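You operate a simulated robot arm through the tools that you are given. There is no shell and no other tool.

You are at the controls of a simulated robot arm. One attempt, no reset.

Task
Put things in order on the workbench top. At the end: the white block stands where the orange sanding block stood; the silver small socket stands where the yellow sponge stood; the orange sanding block is on the lunch box; the clear beads jar stands where the white block stood; the yellow sponge stands where the clear beads jar stood; whatever was shut is shut again. Leave all else as you found it, and nothing knocked over.

Only the result counts: the job must be done as asked and must still hold three seconds after the hand-in. Knocking over, shifting, dropping, spilling or breaking anything else fails it.

Robot
A 6-joint arm with a two-finger parallel gripper, fixed in place. Base frame: the origin is at the foot of the arm, x ahead of it, y to its left, z up; the work surface is at about z = 90. Readings come in cm, rad, newtons and seconds.
With the tool pointing down near the work surface it reaches from about 24 to 64 cm from the base axis. Its first joint turns from -1.152 to 1.152 rad. Payload 2.7 kg.
The TCP is the grasp point between the finger pads, 2.3 cm short of the fingertips. In the tool frame z runs along the fingers and y along their closing line. The gripper opens to 9.4 cm. The fingers are 3.8 cm wide and 1 cm thick; the gripper's body (5.4 by 9.6 cm) begins 3.9 cm behind the TCP.
Orientation is that of the tool frame in the base frame, as a unit quaternion [w, x, y, z]. With the fingers straight down and closing along the base's y, the tool's x points along the base's -x, its y along +y and its z along -z.

Tools
- The arm moves only by the tool servo_tool. Its argument "plan" is a list of rows, each an object (a shift or turn left out is 0, a gripper value left out holds the last) with "fingers": the finger opening in cm, from 0 to 9.4; "dp": the shift along the tool's x, y, z in units of 400 mm (1.0 is 400 mm), a list of three; "angular": the turn, a rotation vector about the tool's x, y, z in units of 60 degrees (1.0 is 60 degrees), a list of three. In form: [{"fingers": fingers, "dp": [tx, ty, tz], "angular": [rx, ry, rz]}, ...]. A call has 1 to 20 rows; each row is the pose to reach, as a shift and turn from the pose commanded when the call began, along the tool's axes at that moment. A call with a number of a shift or a turn outside -1 to 1 is refused whole. Each row takes 0.2 s and may step no farther than 5 cm and 0.15 rad from the row before; otherwise, or with a gripper value out of range, the whole call is refused. Where a pose cannot be reached the arm comes as near as it can. A force on the tool above 40 N (or 10 N above the force at the start of the call, whichever is more), or a blocked arm, ends the call early, and 0.2 s more pass. The fingers move at their own pace (about 4.5 cm/s each) and stop on an object; they squeeze with about 40 N. The grip force told is the motor's: it shows also when the fingers shut on nothing. Time passes only in rows, and 0.2 s behind the last, so rows that repeat a pose let the fingers close. It gives the time, the measured TCP pose, the force on the tool (base axes), the opening and the grip force at its end, in the units of the frame above (readings bear some noise), with the torque about the TCP (base axes, N m) and any sound that the robot's microphone picked up.
- Cameras (640 x 400 px; columns grow to the right, rows downward): "scene" is fixed at [5.4, -42.17, 140.72]; the picture's right is [0.81, -0.59, 0.00], its down [-0.33, -0.45, -0.83] and it looks along [0.49, 0.67, -0.55] (base axes); focal length 317 px, centre (320, 200). "wrist" rides on the gripper at [8.6, 1.6, -7.4] in the tool frame; the picture's right is [-0.18, 0.98, 0.00], its down [-0.58, -0.11, -0.81] and it looks along [-0.79, -0.15, 0.59] (tool axes); focal length 243 px, centre (320, 200).
- grab_frame(camera): a new picture of that camera. It takes no simulated time.
- measure_at(camera, pixels): for up to 12 pixels [column, row] of the newest picture of that camera ("zoom" is the newest enlarged one), the place [x, y, z] in the base frame of the surface seen there, good to about 0.2 cm, but the place of the scene camera against the robot may be out by one fixed shift of up to 2.5 cm in any direction. It takes no simulated time.
- inspect(camera, box): a new picture of the part [left, top, right, bottom] of that camera's present view, enlarged. It takes no simulated time.
- finish_job(): hands the job in; it is judged then, once.

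Unless the task says otherwise, let go and move clear before handing in.

The tools are called after "Call:" as name(argument=value, ...) on one line, values as JSON. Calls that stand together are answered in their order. servo_tool: Moves the arm, as the interface text tells. Its arguments: {"type":"object","properties":{"plan":{"type":"array"}},"required":["plan"]} The other tools are called the same way: grab_frame (camera) takes a picture; measure_at (camera, pixels) gives the place of the surface under pixels of a picture; inspect (camera, box) takes an enlarged picture of a part of a camera's view; finish_job () hands the job in.

At the start:

```text
time_s: 0.0
ee_pos: [39.74, 5.34, 119.44]
ee_rot: [0.0, 0.0, 1.0, 0.0]
wrist_force: [0.5, 0.2, 0.8]
moment: [0.02, 0.01, -0.03]
width: 9.4
grip_force: 0.0
```

scene: 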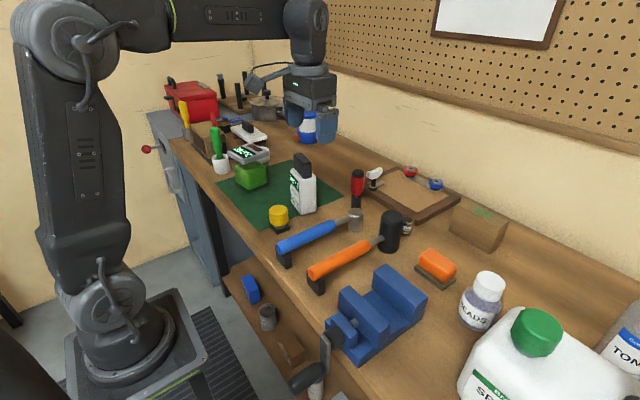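
wrist: 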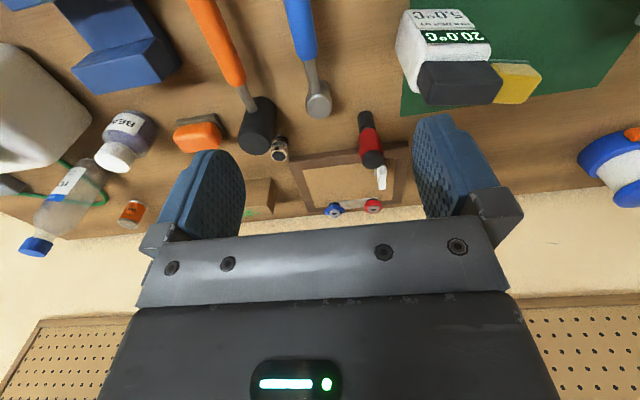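

The scene picture shows an orange sanding block near (436,265), a beads jar near (482,300), and several candidates for the white block, sponge and socket. I'll enlarge parts of the view to identify them all.

Call:
inspect(camera="scene", box=[160, 60, 340, 180])

Call:
inspect(camera="scene", box=[240, 140, 480, 290])

Call:
inspect(camera="scene", box=[400, 200, 640, 400])

Call:
inspect(camera="scene", box=[200, 240, 400, 400])

Call:
inspect(camera="wrist", box=[0, 0, 640, 260])

```text
3.33 times, centred on (250, 120) of scene
```

zoom: 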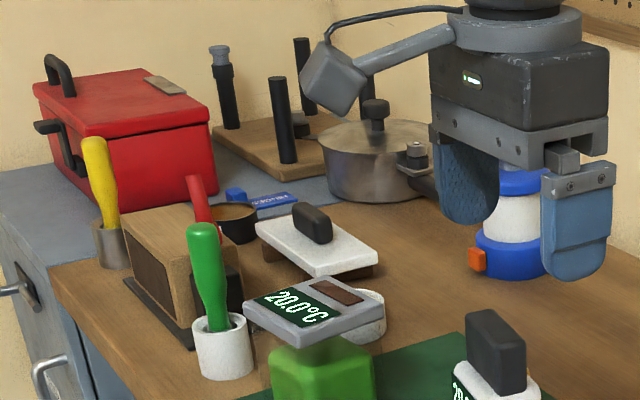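

```text
2.67 times, centred on (360, 215) of scene
```

zoom: 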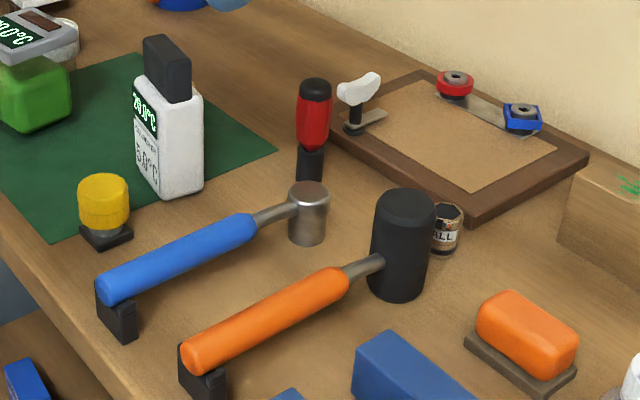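

```text
2.00 times, centred on (520, 300) of scene
```

zoom: 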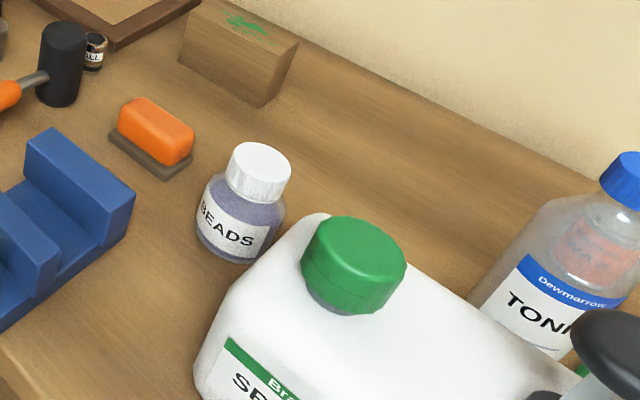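

```text
2.50 times, centred on (300, 320) of scene
```

zoom: 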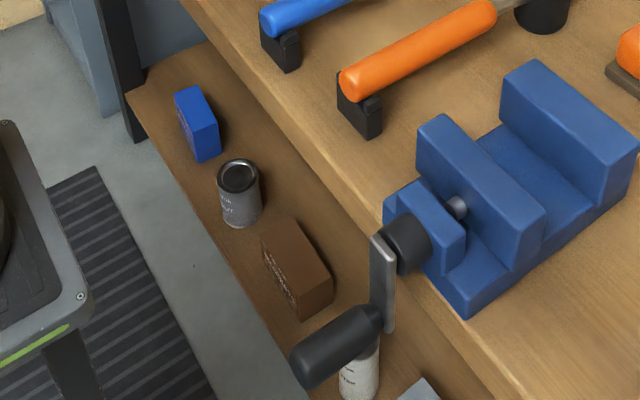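

```text
1.00 times, centred on (320, 130) of wrist (not enlarged: the box is as wide or as high as the picture)
```

zoom: 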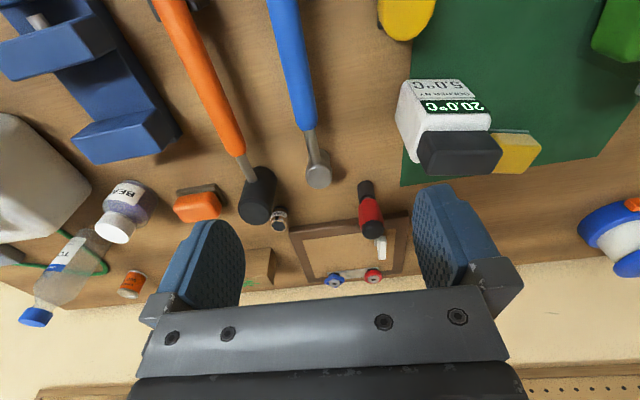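

The pictures leave the white block, socket, sponge and lunch box uncertain; wrist (516,150) shows yellow behind the white thing. I'll zoom further on these spots.

Call:
inspect(camera="scene", box=[370, 200, 430, 240])

Call:
inspect(camera="scene", box=[220, 130, 340, 240])

Call:
inspect(camera="wrist", box=[370, 0, 640, 200])

Call:
inspect(camera="wrist", box=[0, 120, 320, 270])

Call:
inspect(camera="scene", box=[160, 70, 260, 140])

Call:
inspect(camera="scene", box=[200, 110, 280, 180])

Call:
inspect(camera="scene", box=[130, 110, 280, 310])

```text
10.00 times, centred on (400, 220) of scene
```

zoom: 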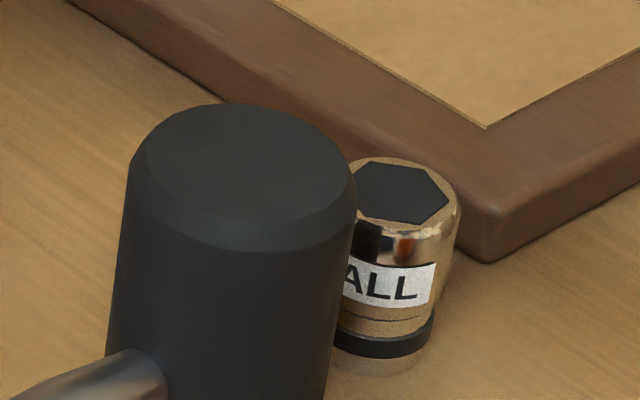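

```text
3.64 times, centred on (280, 185) of scene
```

zoom: 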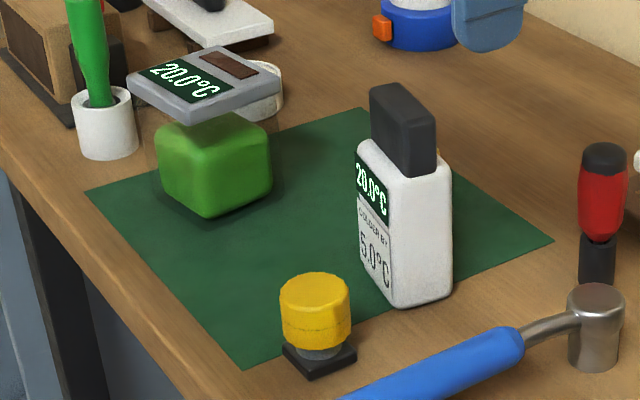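

```text
2.00 times, centred on (505, 100) of wrist
```

zoom: 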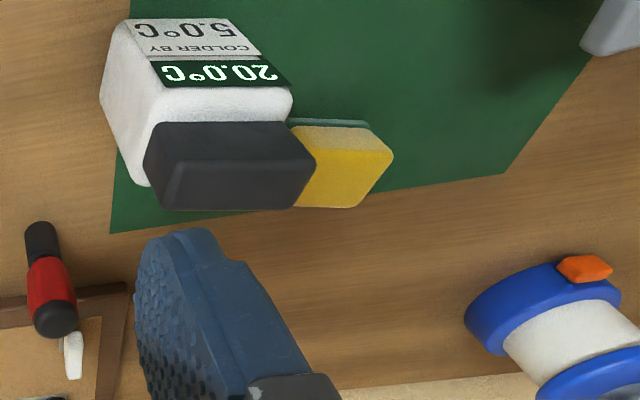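

```text
2.00 times, centred on (160, 195) of wrist
```

zoom: 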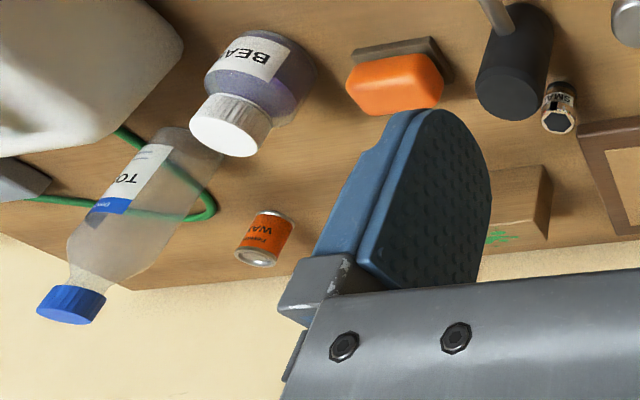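

```text
5.71 times, centred on (210, 105) of scene
```

zoom: 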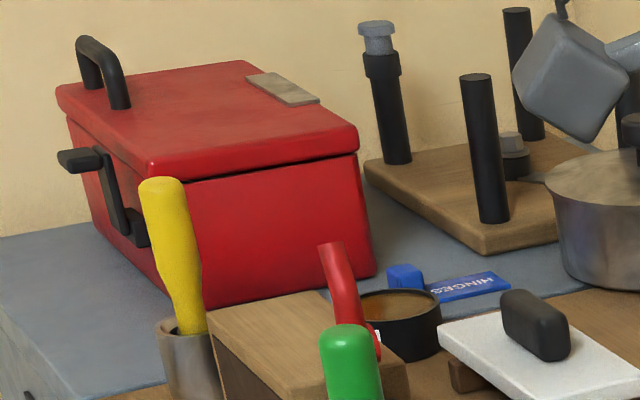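

```text
5.71 times, centred on (240, 145) of scene
```

zoom: 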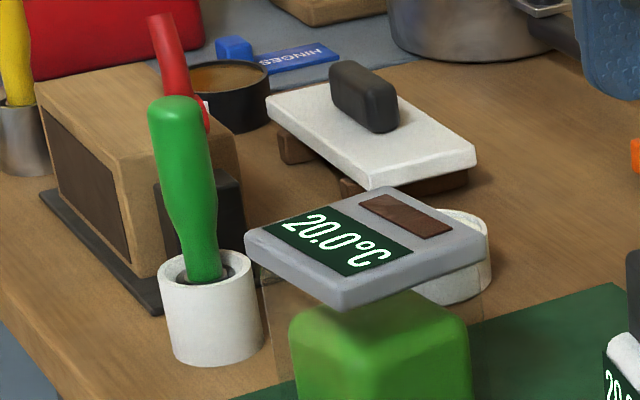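

```text
2.00 times, centred on (205, 210) of scene
```

zoom: 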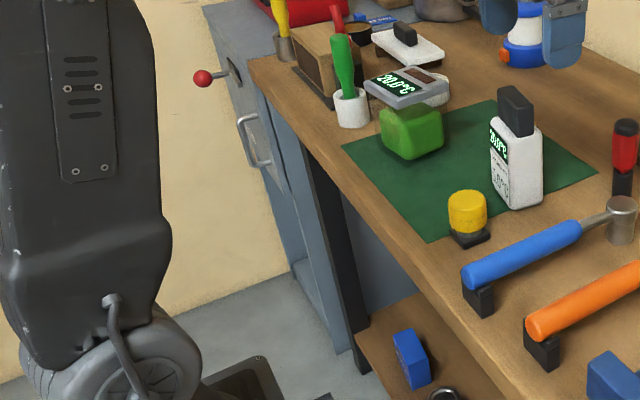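

The "SMALL" chrome socket is at scene (407,227) behind the black mallet head, and the yellow sponge is hidden behind the white block. I'll measure key pixels for a rough map.

Call:
grab_frame(camera="scene")

Call:
grab_frame(camera="wrist")

Call:
measure_at(camera="scene", pixels=[[303, 163], [303, 200], [278, 212], [407, 218], [437, 262], [488, 282], [480, 318], [195, 92], [247, 130], [230, 152], [252, 175], [220, 145]])

Call:
measure_at(camera="wrist", pixels=[[516, 155], [460, 158], [435, 110], [278, 228], [198, 208], [112, 158], [130, 205], [200, 250], [330, 190], [365, 140], [405, 20], [540, 120]])

```text
taken
```

scene: 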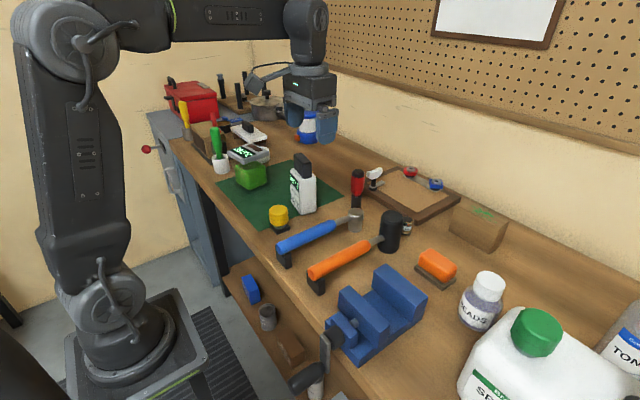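

```text
taken
```

wrist: 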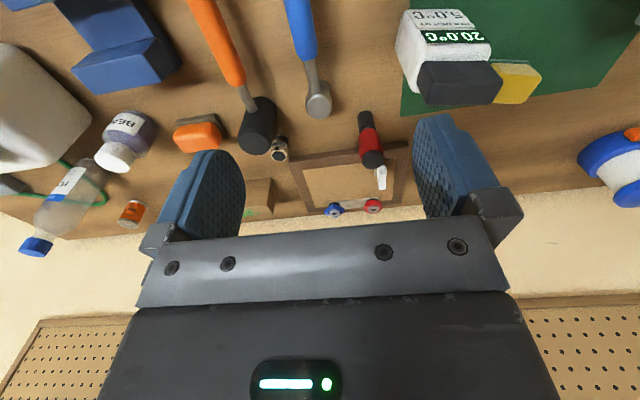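

```text
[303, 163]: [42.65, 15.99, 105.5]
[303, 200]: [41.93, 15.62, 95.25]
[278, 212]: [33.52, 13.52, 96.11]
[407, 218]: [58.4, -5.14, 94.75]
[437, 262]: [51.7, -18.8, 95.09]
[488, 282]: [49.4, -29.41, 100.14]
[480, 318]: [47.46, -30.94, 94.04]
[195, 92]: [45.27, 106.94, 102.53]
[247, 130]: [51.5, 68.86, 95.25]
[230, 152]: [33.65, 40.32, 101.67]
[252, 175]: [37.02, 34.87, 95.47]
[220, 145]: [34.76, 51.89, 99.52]
```

```text
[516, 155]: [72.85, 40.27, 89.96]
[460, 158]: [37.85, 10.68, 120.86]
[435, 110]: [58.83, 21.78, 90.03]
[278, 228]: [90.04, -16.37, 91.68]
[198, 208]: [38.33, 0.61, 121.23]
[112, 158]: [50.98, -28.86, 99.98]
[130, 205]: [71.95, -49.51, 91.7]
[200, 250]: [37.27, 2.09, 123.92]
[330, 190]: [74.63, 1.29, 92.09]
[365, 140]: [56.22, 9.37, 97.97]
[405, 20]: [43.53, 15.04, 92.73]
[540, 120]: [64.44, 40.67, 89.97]
```

The red box is out of reach (about 116 cm), so the lunch box must be something else. I'll swing the wrist camera left, high over the mat, to view the sponge and the green block with the grey lid.

Call:
servo_tool(plan=[{"dp": [0.03, 0.1, 0]}, {"dp": [0.06, 0.2, 0]}, {"dp": [0.09, 0.3, 0]}, {"dp": [0.12, 0.4, 0]}, {"dp": [0.144, 0.4915, 0]}])

Call:
grab_frame(camera="wrist")

Call:
inspect(camera="wrist", box=[0, 0, 320, 200])

Call:
inspect(camera="wrist", box=[320, 0, 640, 200])

Call:
grab_frame(camera="scene")

```text
time_s: 1.2
ee_pos: [33.82, 25.0, 119.35]
ee_rot: [-0.001, 0.0, 1.0, 0.0]
wrist_force: [-1.1, 0.2, -0.5]
moment: [-0.01, 0.03, 0.01]
width: 9.43
grip_force: 0.0
```

```text
taken
```

wrist: 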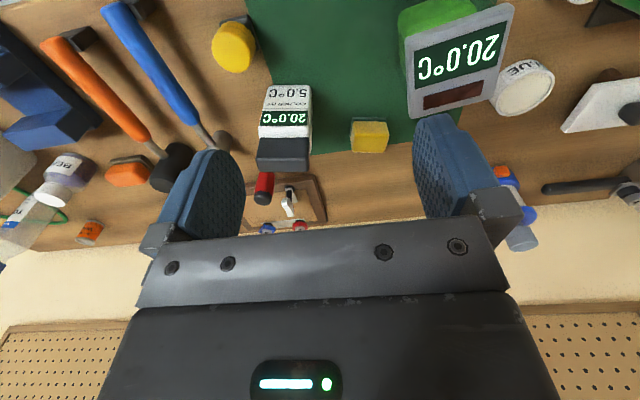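

```text
2.00 times, centred on (160, 100) of wrist
```

zoom: 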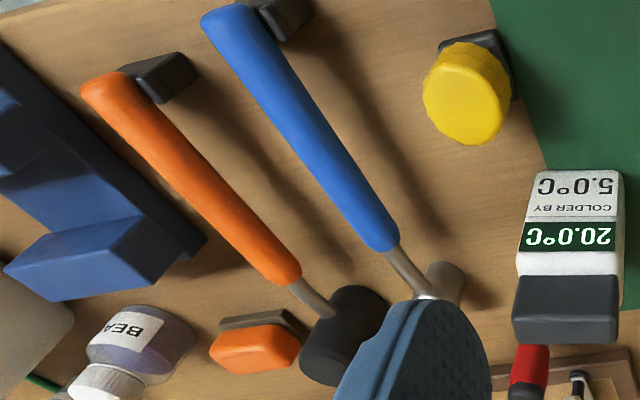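

```text
2.00 times, centred on (480, 100) of wrist
```

zoom: 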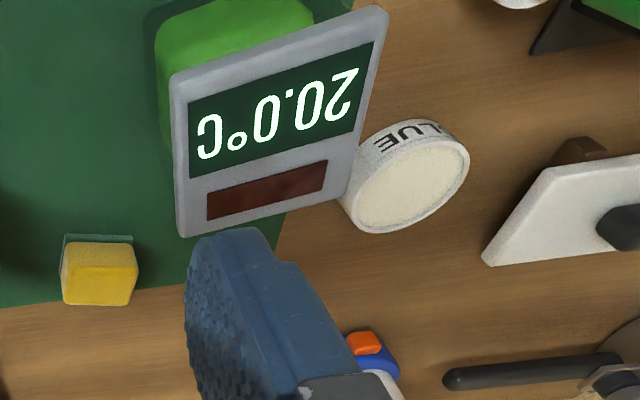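

```text
taken
```

scene: 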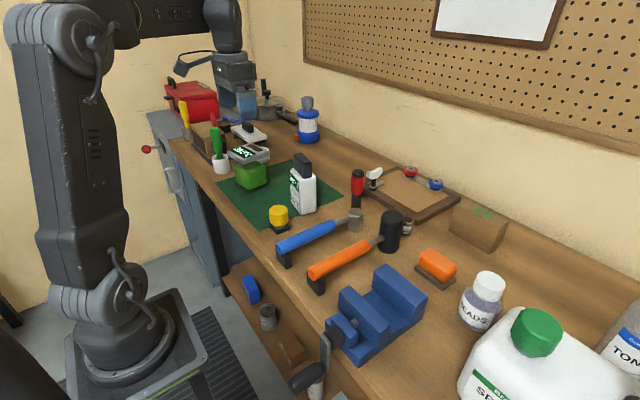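

The yellow sponge is now visible at wrist (369,137), standing on the mat beyond the white block. I'll look at the scribbled wooden box and the lower shelf, and measure the sponge and the green box.

Call:
measure_at(camera="wrist", pixels=[[370, 130], [372, 145], [356, 145], [385, 140], [270, 120], [283, 155], [268, 140], [300, 120], [235, 50], [450, 70], [440, 20], [520, 90]])

Call:
inspect(camera="scene", box=[430, 180, 530, 250])

Call:
inspect(camera="scene", box=[220, 260, 340, 400])

Call:
inspect(camera="scene", box=[215, 135, 285, 195])

Call:
inspect(camera="wrist", box=[0, 150, 140, 270])

```text
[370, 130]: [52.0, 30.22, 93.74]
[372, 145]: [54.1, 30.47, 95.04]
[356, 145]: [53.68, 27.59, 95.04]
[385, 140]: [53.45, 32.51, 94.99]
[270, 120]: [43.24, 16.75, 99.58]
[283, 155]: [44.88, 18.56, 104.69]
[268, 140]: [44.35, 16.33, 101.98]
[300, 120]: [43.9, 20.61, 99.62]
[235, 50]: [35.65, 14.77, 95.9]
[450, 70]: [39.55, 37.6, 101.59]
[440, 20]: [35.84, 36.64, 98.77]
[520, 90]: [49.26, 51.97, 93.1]
```

```text
5.71 times, centred on (480, 215) of scene
```

zoom: 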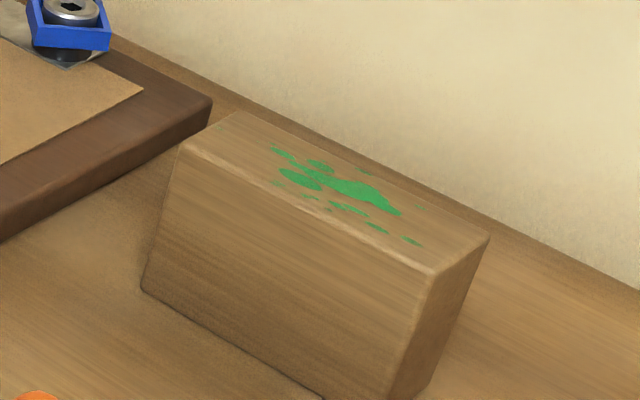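

```text
2.86 times, centred on (280, 330) of scene
```

zoom: 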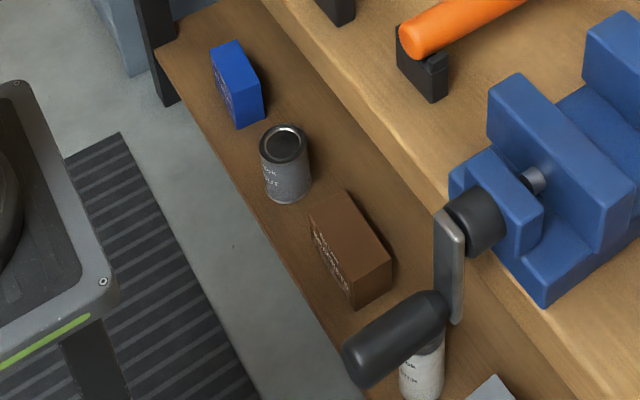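

```text
6.67 times, centred on (250, 165) of scene
```

zoom: 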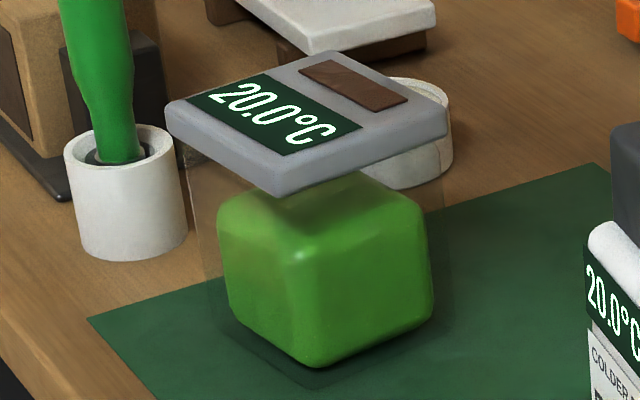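

```text
3.33 times, centred on (70, 210) of wrist
```

zoom: 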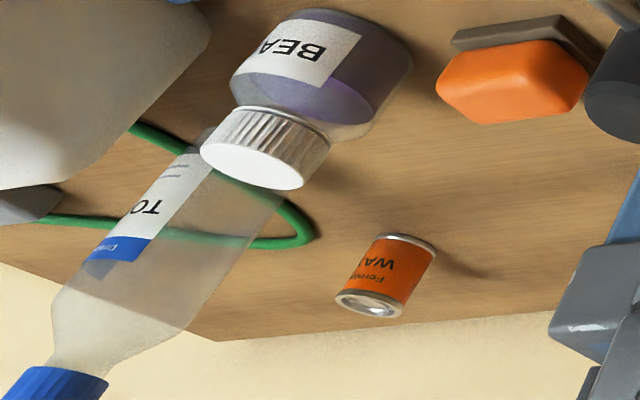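

The wooden box only has green paint, so no lunch box is visible yet. I'll swing the camera to the right side, a bit higher to clear the jug and tonic bottle.

Call:
servo_tool(plan=[{"dp": [0, -0.1, -0.05]}, {"dp": [0, -0.2, -0.1]}, {"dp": [0, -0.3, -0.125]}, {"dp": [0, -0.4, -0.125]}, {"dp": [0, -0.5, -0.125]}, {"dp": [0, -0.6, -0.125]}, {"dp": [0, -0.7, -0.125]}, {"dp": [0, -0.8, -0.125]}, {"dp": [0, -0.9, -0.125]}, {"dp": [0, -1.0, -0.125]}])

Call:
grab_frame(camera="wrist")

Call:
inspect(camera="wrist", box=[0, 0, 320, 200])

Call:
inspect(camera="wrist", box=[320, 0, 640, 200])

Call:
grab_frame(camera="scene")

```text
time_s: 3.4
ee_pos: [33.93, -15.11, 124.34]
ee_rot: [0.0, 0.0, 1.0, 0.0]
wrist_force: [-0.5, -1.1, 0.2]
moment: [-0.02, -0.02, 0.03]
width: 9.42
grip_force: 0.0
```

```text
taken
```

wrist: 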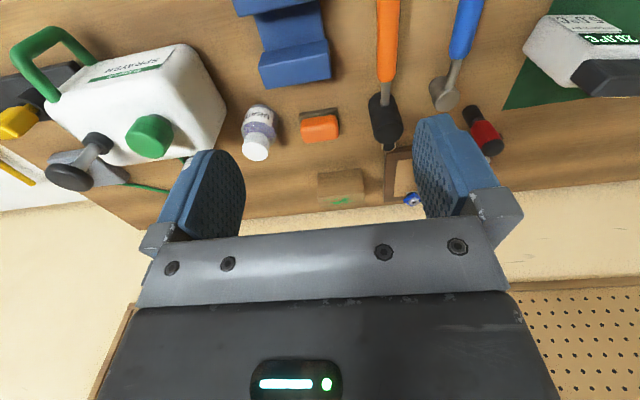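

```text
2.00 times, centred on (160, 100) of wrist
```

zoom: 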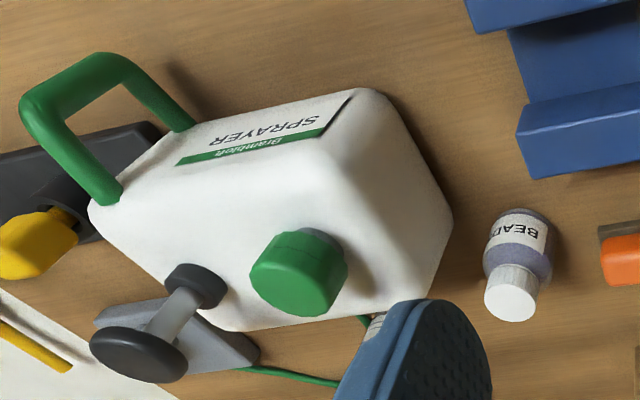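

```text
2.00 times, centred on (480, 100) of wrist
```

zoom: 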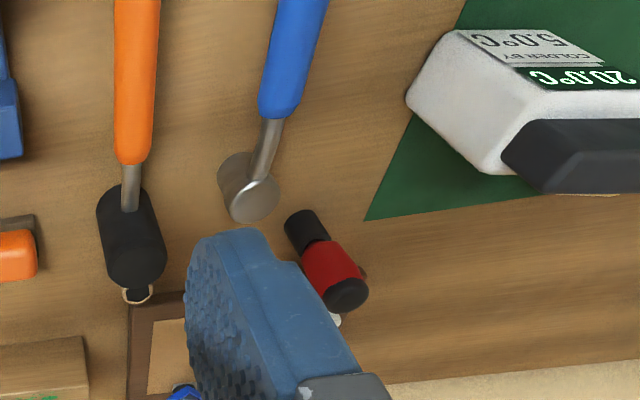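

```text
taken
```

scene: 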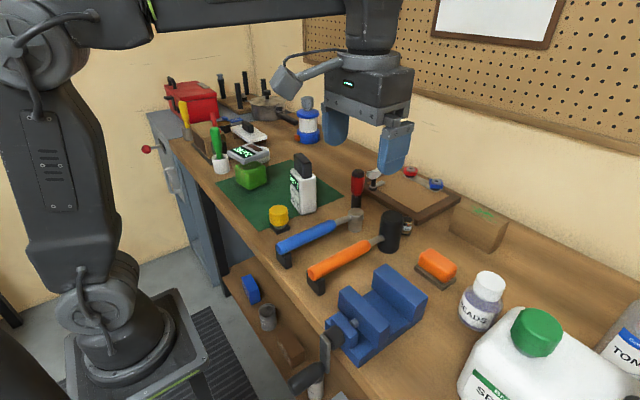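

The right side holds only a sprayer, pump and bench end. I'll read small texts on the shelf items, the wooden box on the left and the blue/white thing to settle which is the lunch box.

Call:
inspect(camera="scene", box=[235, 268, 275, 308])

Call:
inspect(camera="scene", box=[255, 298, 325, 378])

Call:
inspect(camera="scene", box=[175, 110, 255, 180])

Call:
inspect(camera="scene", box=[280, 80, 350, 150])

Call:
inspect(camera="scene", box=[160, 70, 230, 130])

Call:
inspect(camera="scene", box=[260, 145, 330, 245])

Call:
inspect(camera="scene", box=[340, 160, 470, 250])

Call:
inspect(camera="wrist", box=[220, 80, 420, 215])

```text
10.00 times, centred on (255, 288) of scene
```

zoom: 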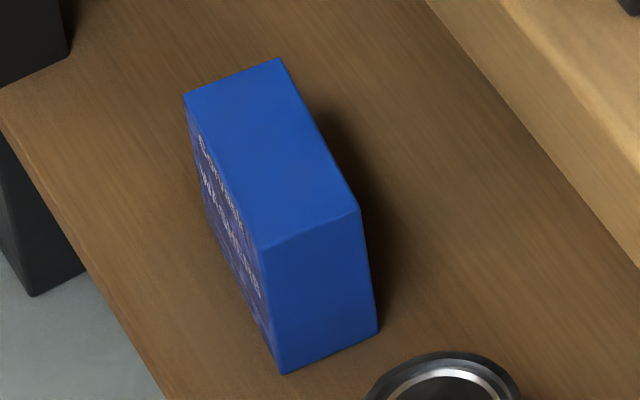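

```text
5.00 times, centred on (290, 338) of scene
```

zoom: 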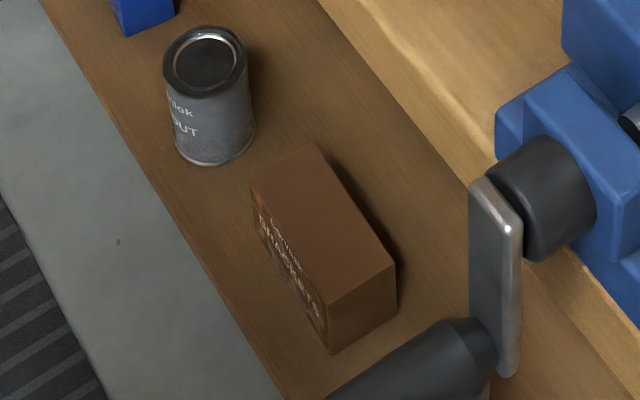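

```text
5.71 times, centred on (215, 145) of scene
```

zoom: 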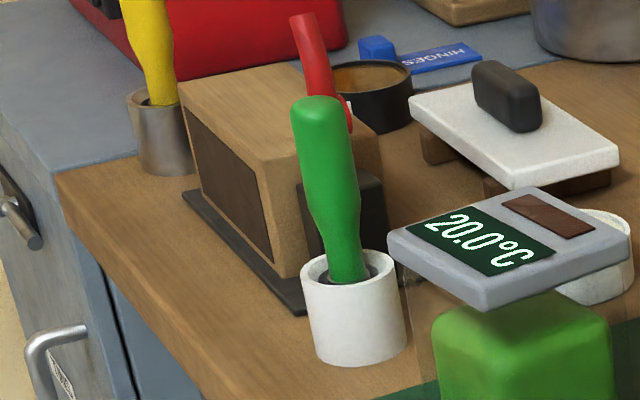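

```text
5.71 times, centred on (315, 115) of scene
```

zoom: 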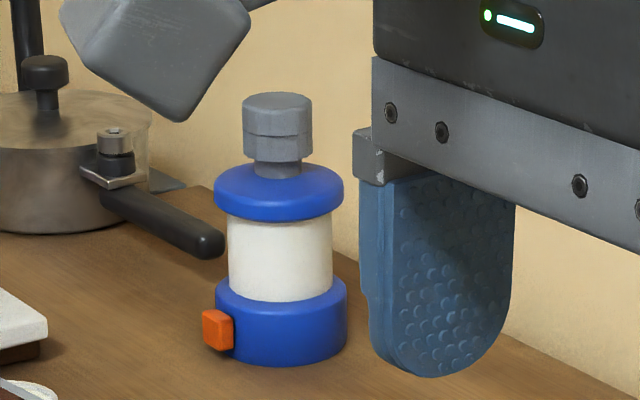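

```text
6.67 times, centred on (195, 100) of scene
```

zoom: 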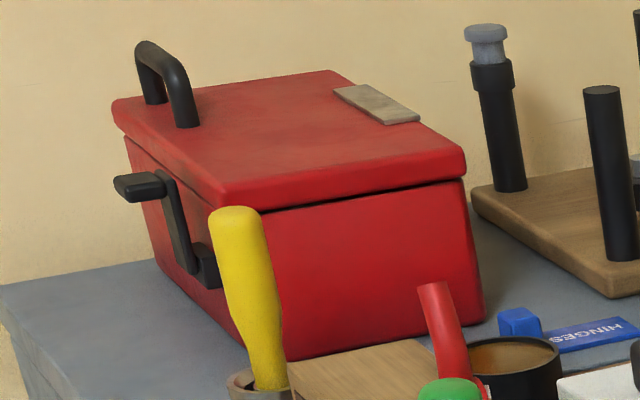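

```text
4.00 times, centred on (295, 195) of scene
```

zoom: 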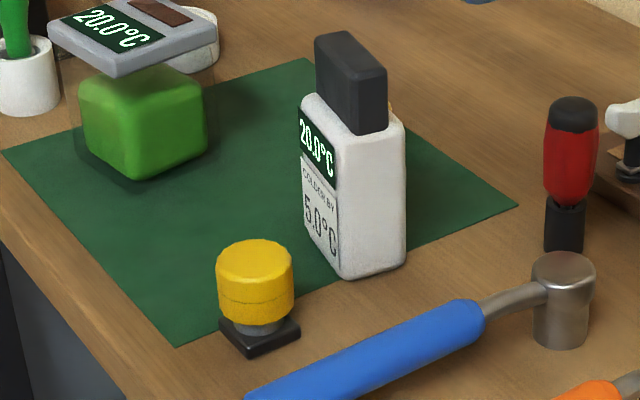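

```text
4.44 times, centred on (405, 205) of scene
```

zoom: 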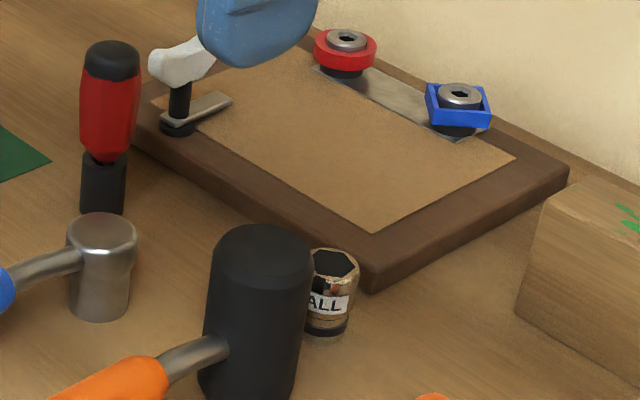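

```text
2.96 times, centred on (320, 148) of wrist
```

zoom: 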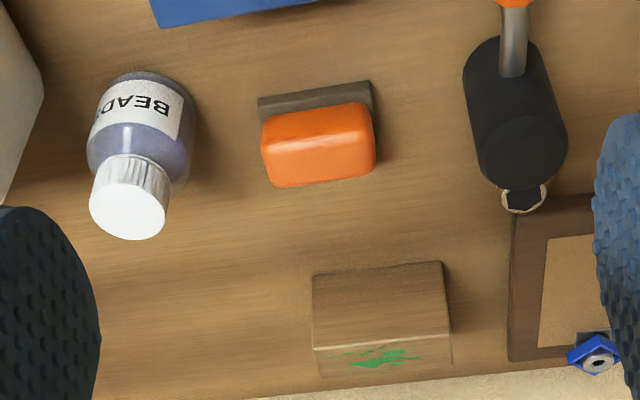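

The grey-lidded green box with the temperature display is the only reachable box that fits "lunch box", and the white thing labelled "COLDER BY 5.0°C" is the white block. The orange block is clear in the latest enlarged wrist view, so I'll measure it, the jar, and the socket there.

Call:
measure_at(camera="zoom", pixels=[[265, 145], [280, 183], [370, 112], [372, 172], [318, 125], [318, 170], [262, 101], [368, 85], [376, 125], [315, 92], [345, 92], [300, 230]])

Call:
measure_at(camera="zoom", pixels=[[128, 215], [95, 205], [165, 215], [128, 180], [140, 75], [170, 90], [190, 150], [88, 140], [140, 110], [517, 200], [540, 208], [510, 150]])

```text
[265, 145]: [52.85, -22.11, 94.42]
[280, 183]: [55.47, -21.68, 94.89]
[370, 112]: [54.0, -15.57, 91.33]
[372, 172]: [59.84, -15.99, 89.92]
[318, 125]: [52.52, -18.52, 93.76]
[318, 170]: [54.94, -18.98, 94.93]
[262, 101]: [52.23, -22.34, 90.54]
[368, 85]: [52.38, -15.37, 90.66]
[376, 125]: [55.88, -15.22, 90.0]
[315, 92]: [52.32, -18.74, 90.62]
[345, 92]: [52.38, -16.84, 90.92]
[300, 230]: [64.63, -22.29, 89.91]
```

```text
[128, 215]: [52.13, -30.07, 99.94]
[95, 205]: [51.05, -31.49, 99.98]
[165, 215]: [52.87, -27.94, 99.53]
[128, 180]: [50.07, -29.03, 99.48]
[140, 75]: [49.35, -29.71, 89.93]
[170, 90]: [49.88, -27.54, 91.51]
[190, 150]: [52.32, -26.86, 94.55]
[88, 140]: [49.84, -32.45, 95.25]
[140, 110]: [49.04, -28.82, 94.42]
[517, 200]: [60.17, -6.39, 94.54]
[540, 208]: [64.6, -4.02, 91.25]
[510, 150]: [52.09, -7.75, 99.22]
```

The orange block spans roughly x 52–56.5, y −22.4 to −15.3, top z≈95. I'll go over it at z≈112 for a closer look.

Call:
servo_tool(plan=[{"dp": [-0.086, -0.016, 0.052]}, {"dp": [-0.171, -0.032, 0.103]}, {"dp": [-0.257, -0.048, 0.155]}, {"dp": [-0.343, -0.063, 0.207]}, {"dp": [-0.428, -0.079, 0.258]}, {"dp": [-0.514, -0.095, 0.31]}, {"dp": [-0.514, -0.095, 0.31]}])

Call:
grab_frame(camera="wrist")

Call:
inspect(camera="wrist", box=[160, 0, 480, 180])

Call:
grab_frame(camera="scene")

```text
time_s: 5.0
ee_pos: [54.78, -18.82, 111.86]
ee_rot: [0.0, 0.0, 1.0, 0.0]
wrist_force: [-0.1, 0.4, -0.8]
moment: [0.03, -0.01, -0.01]
width: 9.4
grip_force: 0.0
```

```text
taken
```

wrist: 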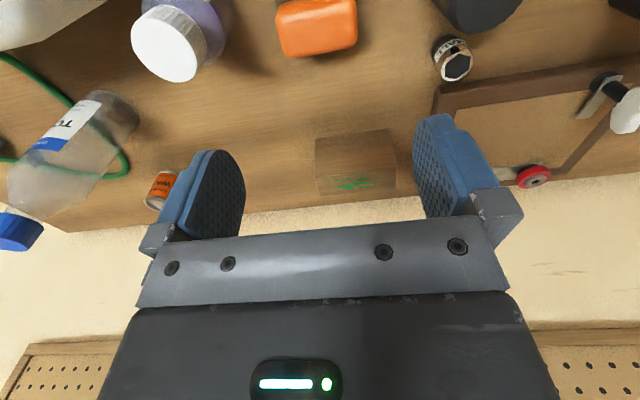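

```text
2.00 times, centred on (320, 90) of wrist
```

zoom: 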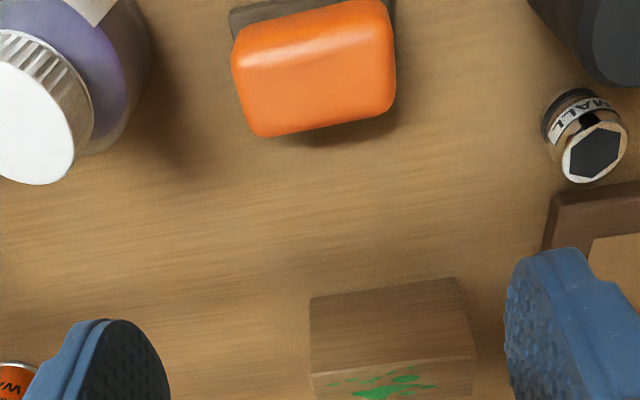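

```text
taken
```

scene: 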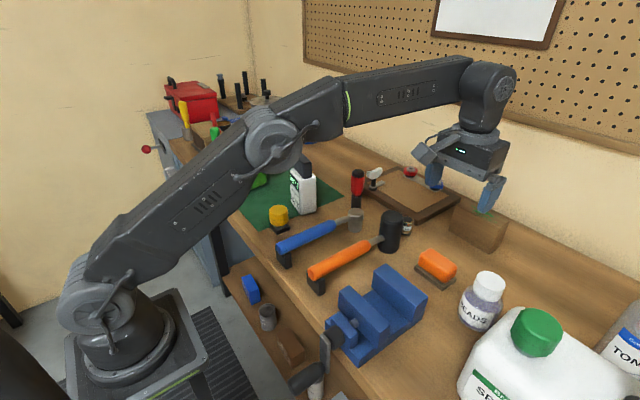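

The orange block now fills zoom (235–395, 0–135). I'll measure its outline and the socket's.

Call:
measure_at(camera="zoom", pixels=[[240, 60], [255, 120], [320, 115], [385, 100], [390, 50], [315, 60], [280, 100], [350, 130], [245, 25], [234, 18], [360, 95], [300, 80]])

Call:
measure_at(camera="zoom", pixels=[[595, 150], [568, 165], [590, 180], [622, 160], [620, 128], [570, 118], [548, 130], [40, 110], [8, 110], [70, 110], [38, 175], [38, 50]])

```text
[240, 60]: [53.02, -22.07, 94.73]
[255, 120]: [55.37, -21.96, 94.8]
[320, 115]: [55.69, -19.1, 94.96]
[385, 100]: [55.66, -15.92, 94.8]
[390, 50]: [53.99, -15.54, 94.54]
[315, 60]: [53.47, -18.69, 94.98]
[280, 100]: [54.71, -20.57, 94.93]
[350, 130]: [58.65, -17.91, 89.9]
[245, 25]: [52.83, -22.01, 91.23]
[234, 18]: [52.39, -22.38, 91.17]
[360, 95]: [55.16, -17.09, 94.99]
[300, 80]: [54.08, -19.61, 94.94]
```

```text
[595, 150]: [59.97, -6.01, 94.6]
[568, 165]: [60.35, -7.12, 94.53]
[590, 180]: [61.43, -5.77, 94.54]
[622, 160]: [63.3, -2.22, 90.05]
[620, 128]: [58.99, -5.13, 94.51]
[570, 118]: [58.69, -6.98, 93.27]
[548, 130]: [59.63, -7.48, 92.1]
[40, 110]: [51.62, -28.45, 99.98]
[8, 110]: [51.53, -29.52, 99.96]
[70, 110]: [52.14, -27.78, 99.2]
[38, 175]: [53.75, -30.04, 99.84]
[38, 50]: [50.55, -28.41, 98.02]
```

The orange block centre is about (54.2, −18.85), top 95.0, with a brown base up to 91.2. Before descending I'll check the vise, mallet and white block heights in the scene view for clearance.

Call:
measure_at(camera="scene", pixels=[[400, 275], [420, 293], [380, 300], [360, 310], [391, 215], [383, 238], [436, 258], [488, 279], [303, 160], [357, 176], [357, 212], [408, 222]])

Call:
inspect(camera="scene", box=[400, 100, 540, 260])

```text
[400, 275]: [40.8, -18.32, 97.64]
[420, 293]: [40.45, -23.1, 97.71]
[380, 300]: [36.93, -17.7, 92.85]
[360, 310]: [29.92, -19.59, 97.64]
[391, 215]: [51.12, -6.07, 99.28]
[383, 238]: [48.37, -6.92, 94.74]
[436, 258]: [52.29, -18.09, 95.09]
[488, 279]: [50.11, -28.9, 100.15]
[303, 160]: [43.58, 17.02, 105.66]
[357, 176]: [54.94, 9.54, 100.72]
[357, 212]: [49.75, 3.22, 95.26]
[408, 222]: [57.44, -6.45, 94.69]
```

```text
2.50 times, centred on (470, 180) of scene
```

zoom: 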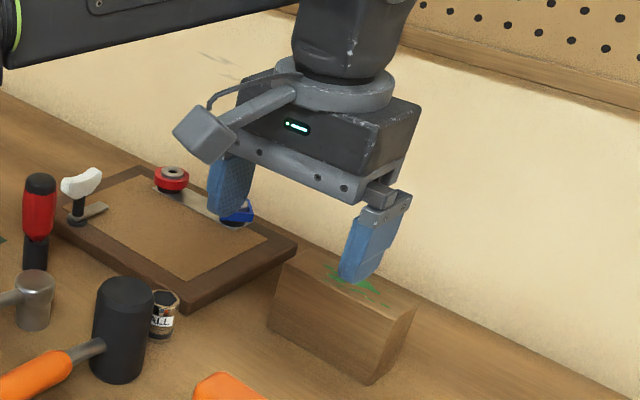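

Vise jaws top out at ~97.7 and the camera housing should clear by over 1 cm if I grip with the TCP at 94.5. Descending onto the orange block with the fingers fully open.

Call:
servo_tool(plan=[{"fingers": 9.4, "dp": [0.011, 0, 0.1]}, {"dp": [0.011, 0, 0.2]}, {"dp": [0.011, 0, 0.29]}, {"dp": [0.011, 0, 0.36]}, {"dp": [0.011, 0, 0.4]}, {"dp": [0.011, 0, 0.42]}, {"dp": [0.011, 0, 0.436]}, {"dp": [0.011, 0, 0.436]}])

Call:
grab_frame(camera="wrist")

Call:
grab_frame(camera="scene")

```text
time_s: 6.8
ee_pos: [54.3, -18.76, 94.46]
ee_rot: [0.001, 0.0, 1.0, 0.0]
wrist_force: [0.4, 0.7, -0.1]
moment: [0.01, 0.04, 0.01]
width: 9.41
grip_force: 0.0
```

```text
taken
```

wrist: 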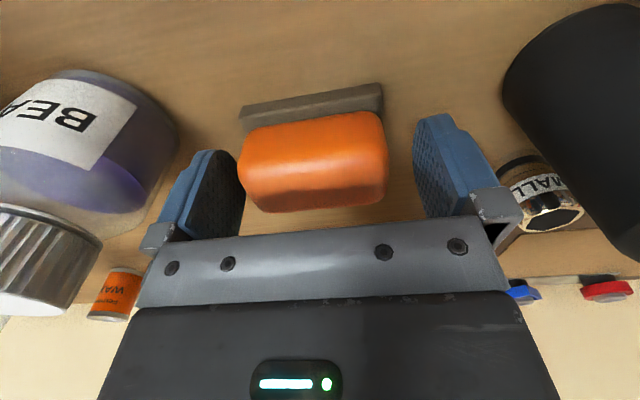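

```text
taken
```

scene: 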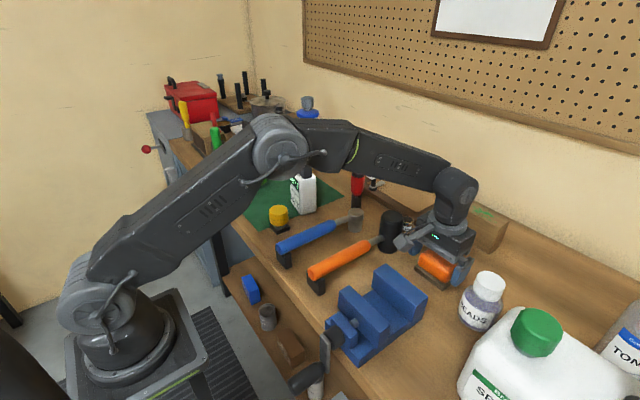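

The block sits between the pads at wrist (240–388, 115–210), aligned within a few millimetres. Closing, then lifting to a safe height.

Call:
servo_tool(plan=[{"fingers": 5.5, "dp": [0, 0, 0]}, {"dp": [0, 0, 0]}, {"dp": [0, 0, 0]}, {"dp": [0, 0, 0]}, {"dp": [0, 0, -0.02]}, {"dp": [0, 0, -0.06]}])

Call:
grab_frame(camera="wrist")

```text
time_s: 8.2
ee_pos: [54.16, -18.97, 97.2]
ee_rot: [0.001, 0.0, 1.0, -0.001]
wrist_force: [1.0, -0.1, -0.4]
moment: [0.0, 0.0, -0.03]
width: 7.13
grip_force: 40.0
```

```text
taken
```

wrist: 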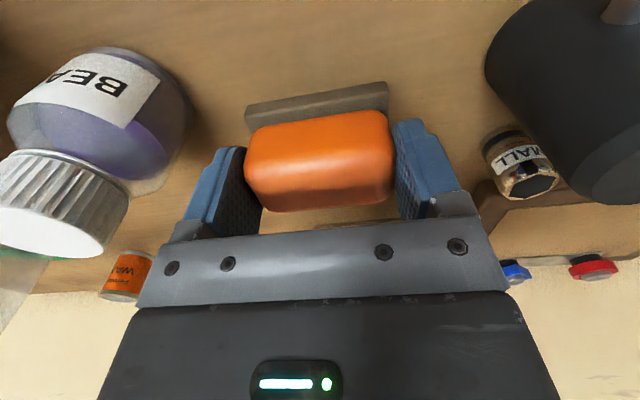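

The block is gripped (width 7.1) and lifted. I'll raise it to z≈118 and swing toward the lunch box.

Call:
servo_tool(plan=[{"dp": [0, 0, -0.1]}, {"dp": [0, 0, -0.2]}, {"dp": [0, 0, -0.3]}, {"dp": [0, 0, -0.4]}, {"dp": [0.03, 0.05, -0.48]}, {"dp": [0.06, 0.13, -0.53]}, {"dp": [0.09, 0.22, -0.53]}, {"dp": [0.12, 0.32, -0.53]}, {"dp": [0.15, 0.42, -0.53]}, {"dp": [0.18, 0.52, -0.53]}, {"dp": [0.21, 0.62, -0.53]}, {"dp": [0.25, 0.72, -0.53]}, {"dp": [0.29, 0.82, -0.53]}, {"dp": [0.33, 0.92, -0.53]}, {"dp": [0.355, 1.0, -0.53]}, {"dp": [0.355, 1.0, -0.53]}])

Call:
grab_frame(camera="wrist")

Call:
grab_frame(camera="scene")

```text
time_s: 11.6
ee_pos: [39.93, 21.2, 118.08]
ee_rot: [-0.001, 0.001, 1.0, 0.0]
wrist_force: [0.6, 0.0, -0.9]
moment: [-0.04, -0.01, -0.02]
width: 7.13
grip_force: 39.9
```

```text
taken
```

wrist: 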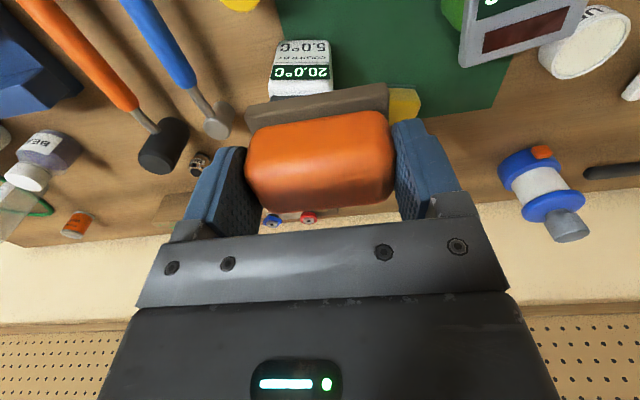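

```text
taken
```

scene: 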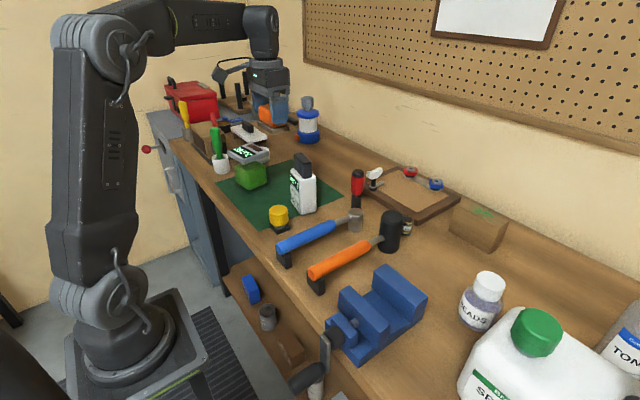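

Still held. I'll back the hand off to about (30, 34) so the camera sees the whole lid beyond it.

Call:
servo_tool(plan=[{"dp": [0.06, 0.085, 0]}, {"dp": [0.12, 0.17, 0]}, {"dp": [0.18, 0.25, 0]}, {"dp": [0.225, 0.325, 0]}, {"dp": [0.225, 0.325, 0]}])

Call:
grab_frame(camera="wrist")

Call:
inspect(camera="wrist", box=[200, 0, 560, 200])

```text
time_s: 12.8
ee_pos: [30.59, 34.13, 118.35]
ee_rot: [0.0, 0.0, 1.0, -0.001]
wrist_force: [0.6, 0.5, -1.0]
moment: [0.01, -0.01, -0.01]
width: 7.16
grip_force: 39.8
```

```text
taken
```

wrist: 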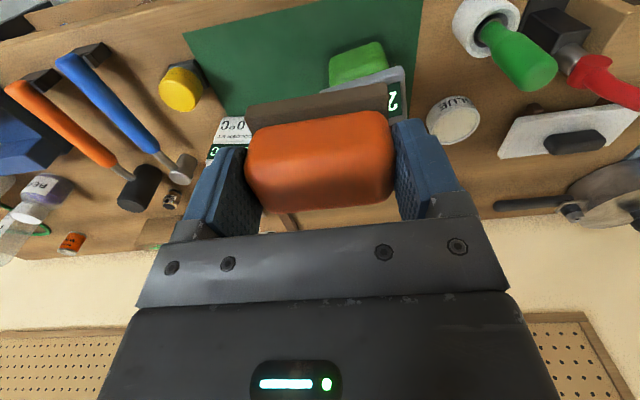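

```text
1.78 times, centred on (380, 100) of wrist
```

zoom: 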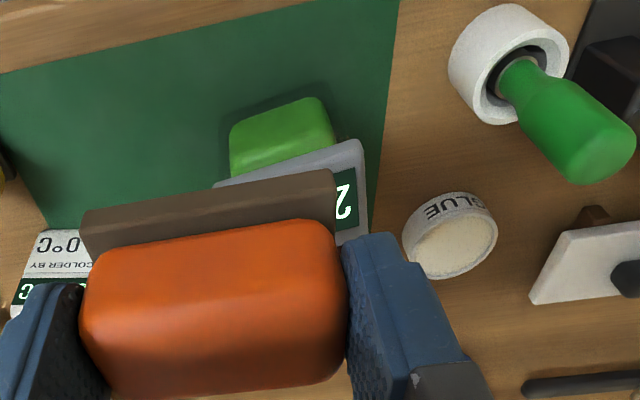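

The held block hides the lid. I'll shift right by 12 cm so the lid appears beside the gripper.

Call:
servo_tool(plan=[{"dp": [0, -0.1, 0]}, {"dp": [0, -0.2, 0]}, {"dp": [0, -0.3, 0]}, {"dp": [0, -0.33, 0]}, {"dp": [0, -0.33, 0]}])

Call:
inspect(camera="wrist", box=[370, 0, 610, 150])

Call:
grab_frame(camera="wrist")

Call:
grab_frame(camera="scene")

```text
time_s: 14.0
ee_pos: [30.94, 21.09, 118.03]
ee_rot: [0.0, 0.0, 1.0, 0.0]
wrist_force: [-0.8, -0.4, -0.2]
moment: [0.02, -0.01, 0.01]
width: 7.14
grip_force: 39.8
```

```text
2.67 times, centred on (490, 75) of wrist
```

zoom: 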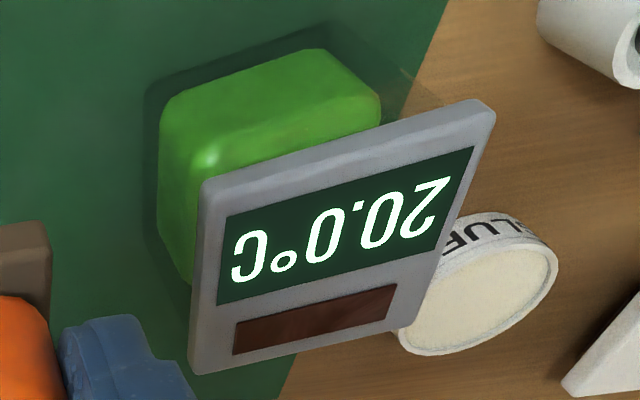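

```text
taken
```

wrist: 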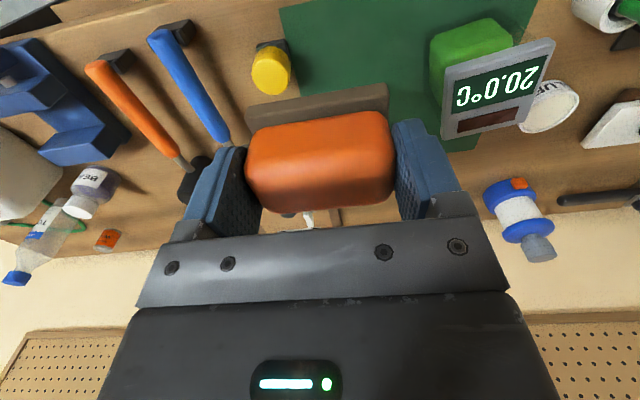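

```text
taken
```

scene: 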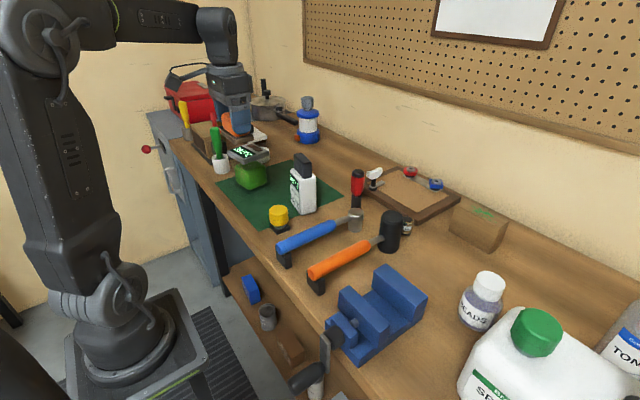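

The lid is entirely visible in the enlarged view; I'll measure its corners and centre.

Call:
measure_at(camera="zoom", pixels=[[212, 190], [470, 110], [200, 362], [408, 315], [320, 240], [490, 112], [400, 150], [310, 320], [270, 90], [430, 280], [227, 218], [468, 152]])

Call:
measure_at(camera="scene", pixels=[[250, 150], [234, 152], [253, 162], [266, 153], [245, 145], [240, 157], [256, 150], [278, 212], [302, 160], [316, 170]])

Call:
inspect(camera="scene", box=[215, 130, 335, 230])

```text
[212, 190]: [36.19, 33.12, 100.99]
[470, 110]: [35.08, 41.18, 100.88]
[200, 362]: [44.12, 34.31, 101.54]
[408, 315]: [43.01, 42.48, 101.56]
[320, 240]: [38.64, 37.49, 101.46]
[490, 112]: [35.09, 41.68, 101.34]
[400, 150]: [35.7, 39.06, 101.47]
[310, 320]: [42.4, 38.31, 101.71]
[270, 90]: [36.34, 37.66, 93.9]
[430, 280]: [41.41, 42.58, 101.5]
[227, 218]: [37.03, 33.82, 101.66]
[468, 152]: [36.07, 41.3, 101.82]
```

```text
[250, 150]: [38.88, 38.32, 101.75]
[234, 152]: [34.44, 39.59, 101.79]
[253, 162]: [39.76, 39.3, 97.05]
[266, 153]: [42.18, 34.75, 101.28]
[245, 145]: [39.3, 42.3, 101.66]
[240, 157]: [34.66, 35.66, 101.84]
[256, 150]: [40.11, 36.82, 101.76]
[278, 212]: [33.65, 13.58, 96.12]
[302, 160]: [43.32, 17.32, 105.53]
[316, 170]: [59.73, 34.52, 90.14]
```

```text
4.00 times, centred on (275, 180) of scene
```

zoom: 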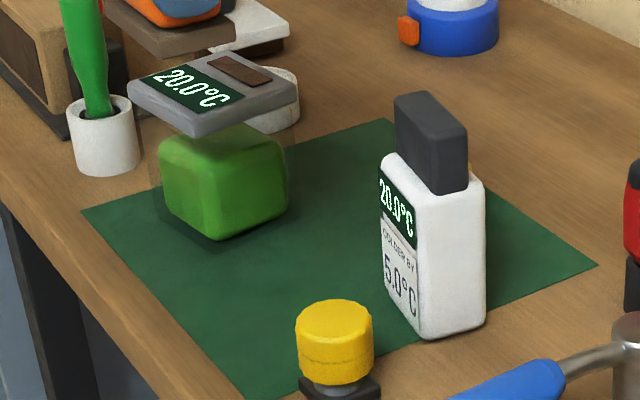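

Lid corners give a centre near (39.6, 37.85) at z≈101.6, about 8×8.5 cm. I'll check the green brush handle's height and the elbow route before going over the lid.

Call:
measure_at(camera="scene", pixels=[[214, 130], [218, 150], [220, 163], [212, 127], [186, 112], [210, 118], [263, 158]])

Call:
servo_tool(plan=[{"dp": [-0.055, 0.105, 0]}, {"dp": [-0.11, 0.21, 0]}, {"dp": [-0.165, 0.31, 0]}, {"dp": [-0.22, 0.415, 0]}, {"dp": [-0.22, 0.415, 0]}])

Call:
grab_frame(camera="wrist")

Call:
grab_frame(camera="scene")

```text
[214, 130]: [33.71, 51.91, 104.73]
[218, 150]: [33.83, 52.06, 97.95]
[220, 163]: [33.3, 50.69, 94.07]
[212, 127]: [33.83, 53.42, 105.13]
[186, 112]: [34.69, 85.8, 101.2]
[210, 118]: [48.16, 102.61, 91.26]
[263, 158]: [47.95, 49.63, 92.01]
```

```text
time_s: 15.2
ee_pos: [39.94, 37.76, 118.32]
ee_rot: [0.001, -0.001, 1.0, -0.001]
wrist_force: [-0.6, 0.0, -0.4]
moment: [0.04, 0.03, 0.0]
width: 7.16
grip_force: 39.8
```

```text
taken
```

wrist: 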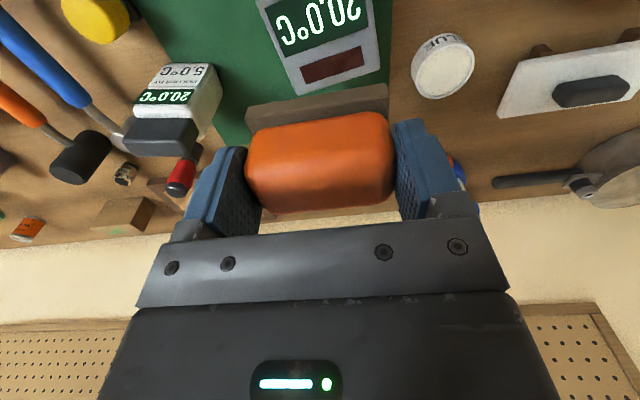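

```text
taken
```

scene: 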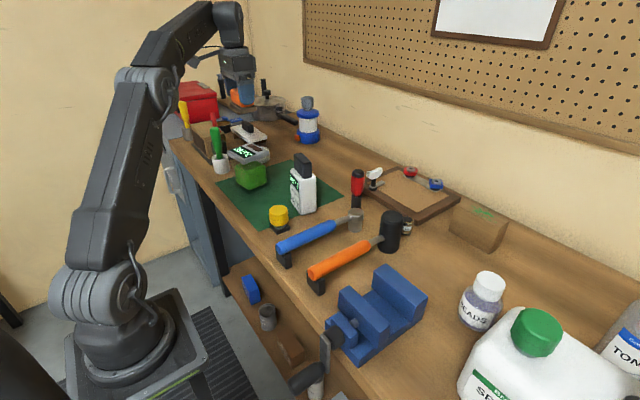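

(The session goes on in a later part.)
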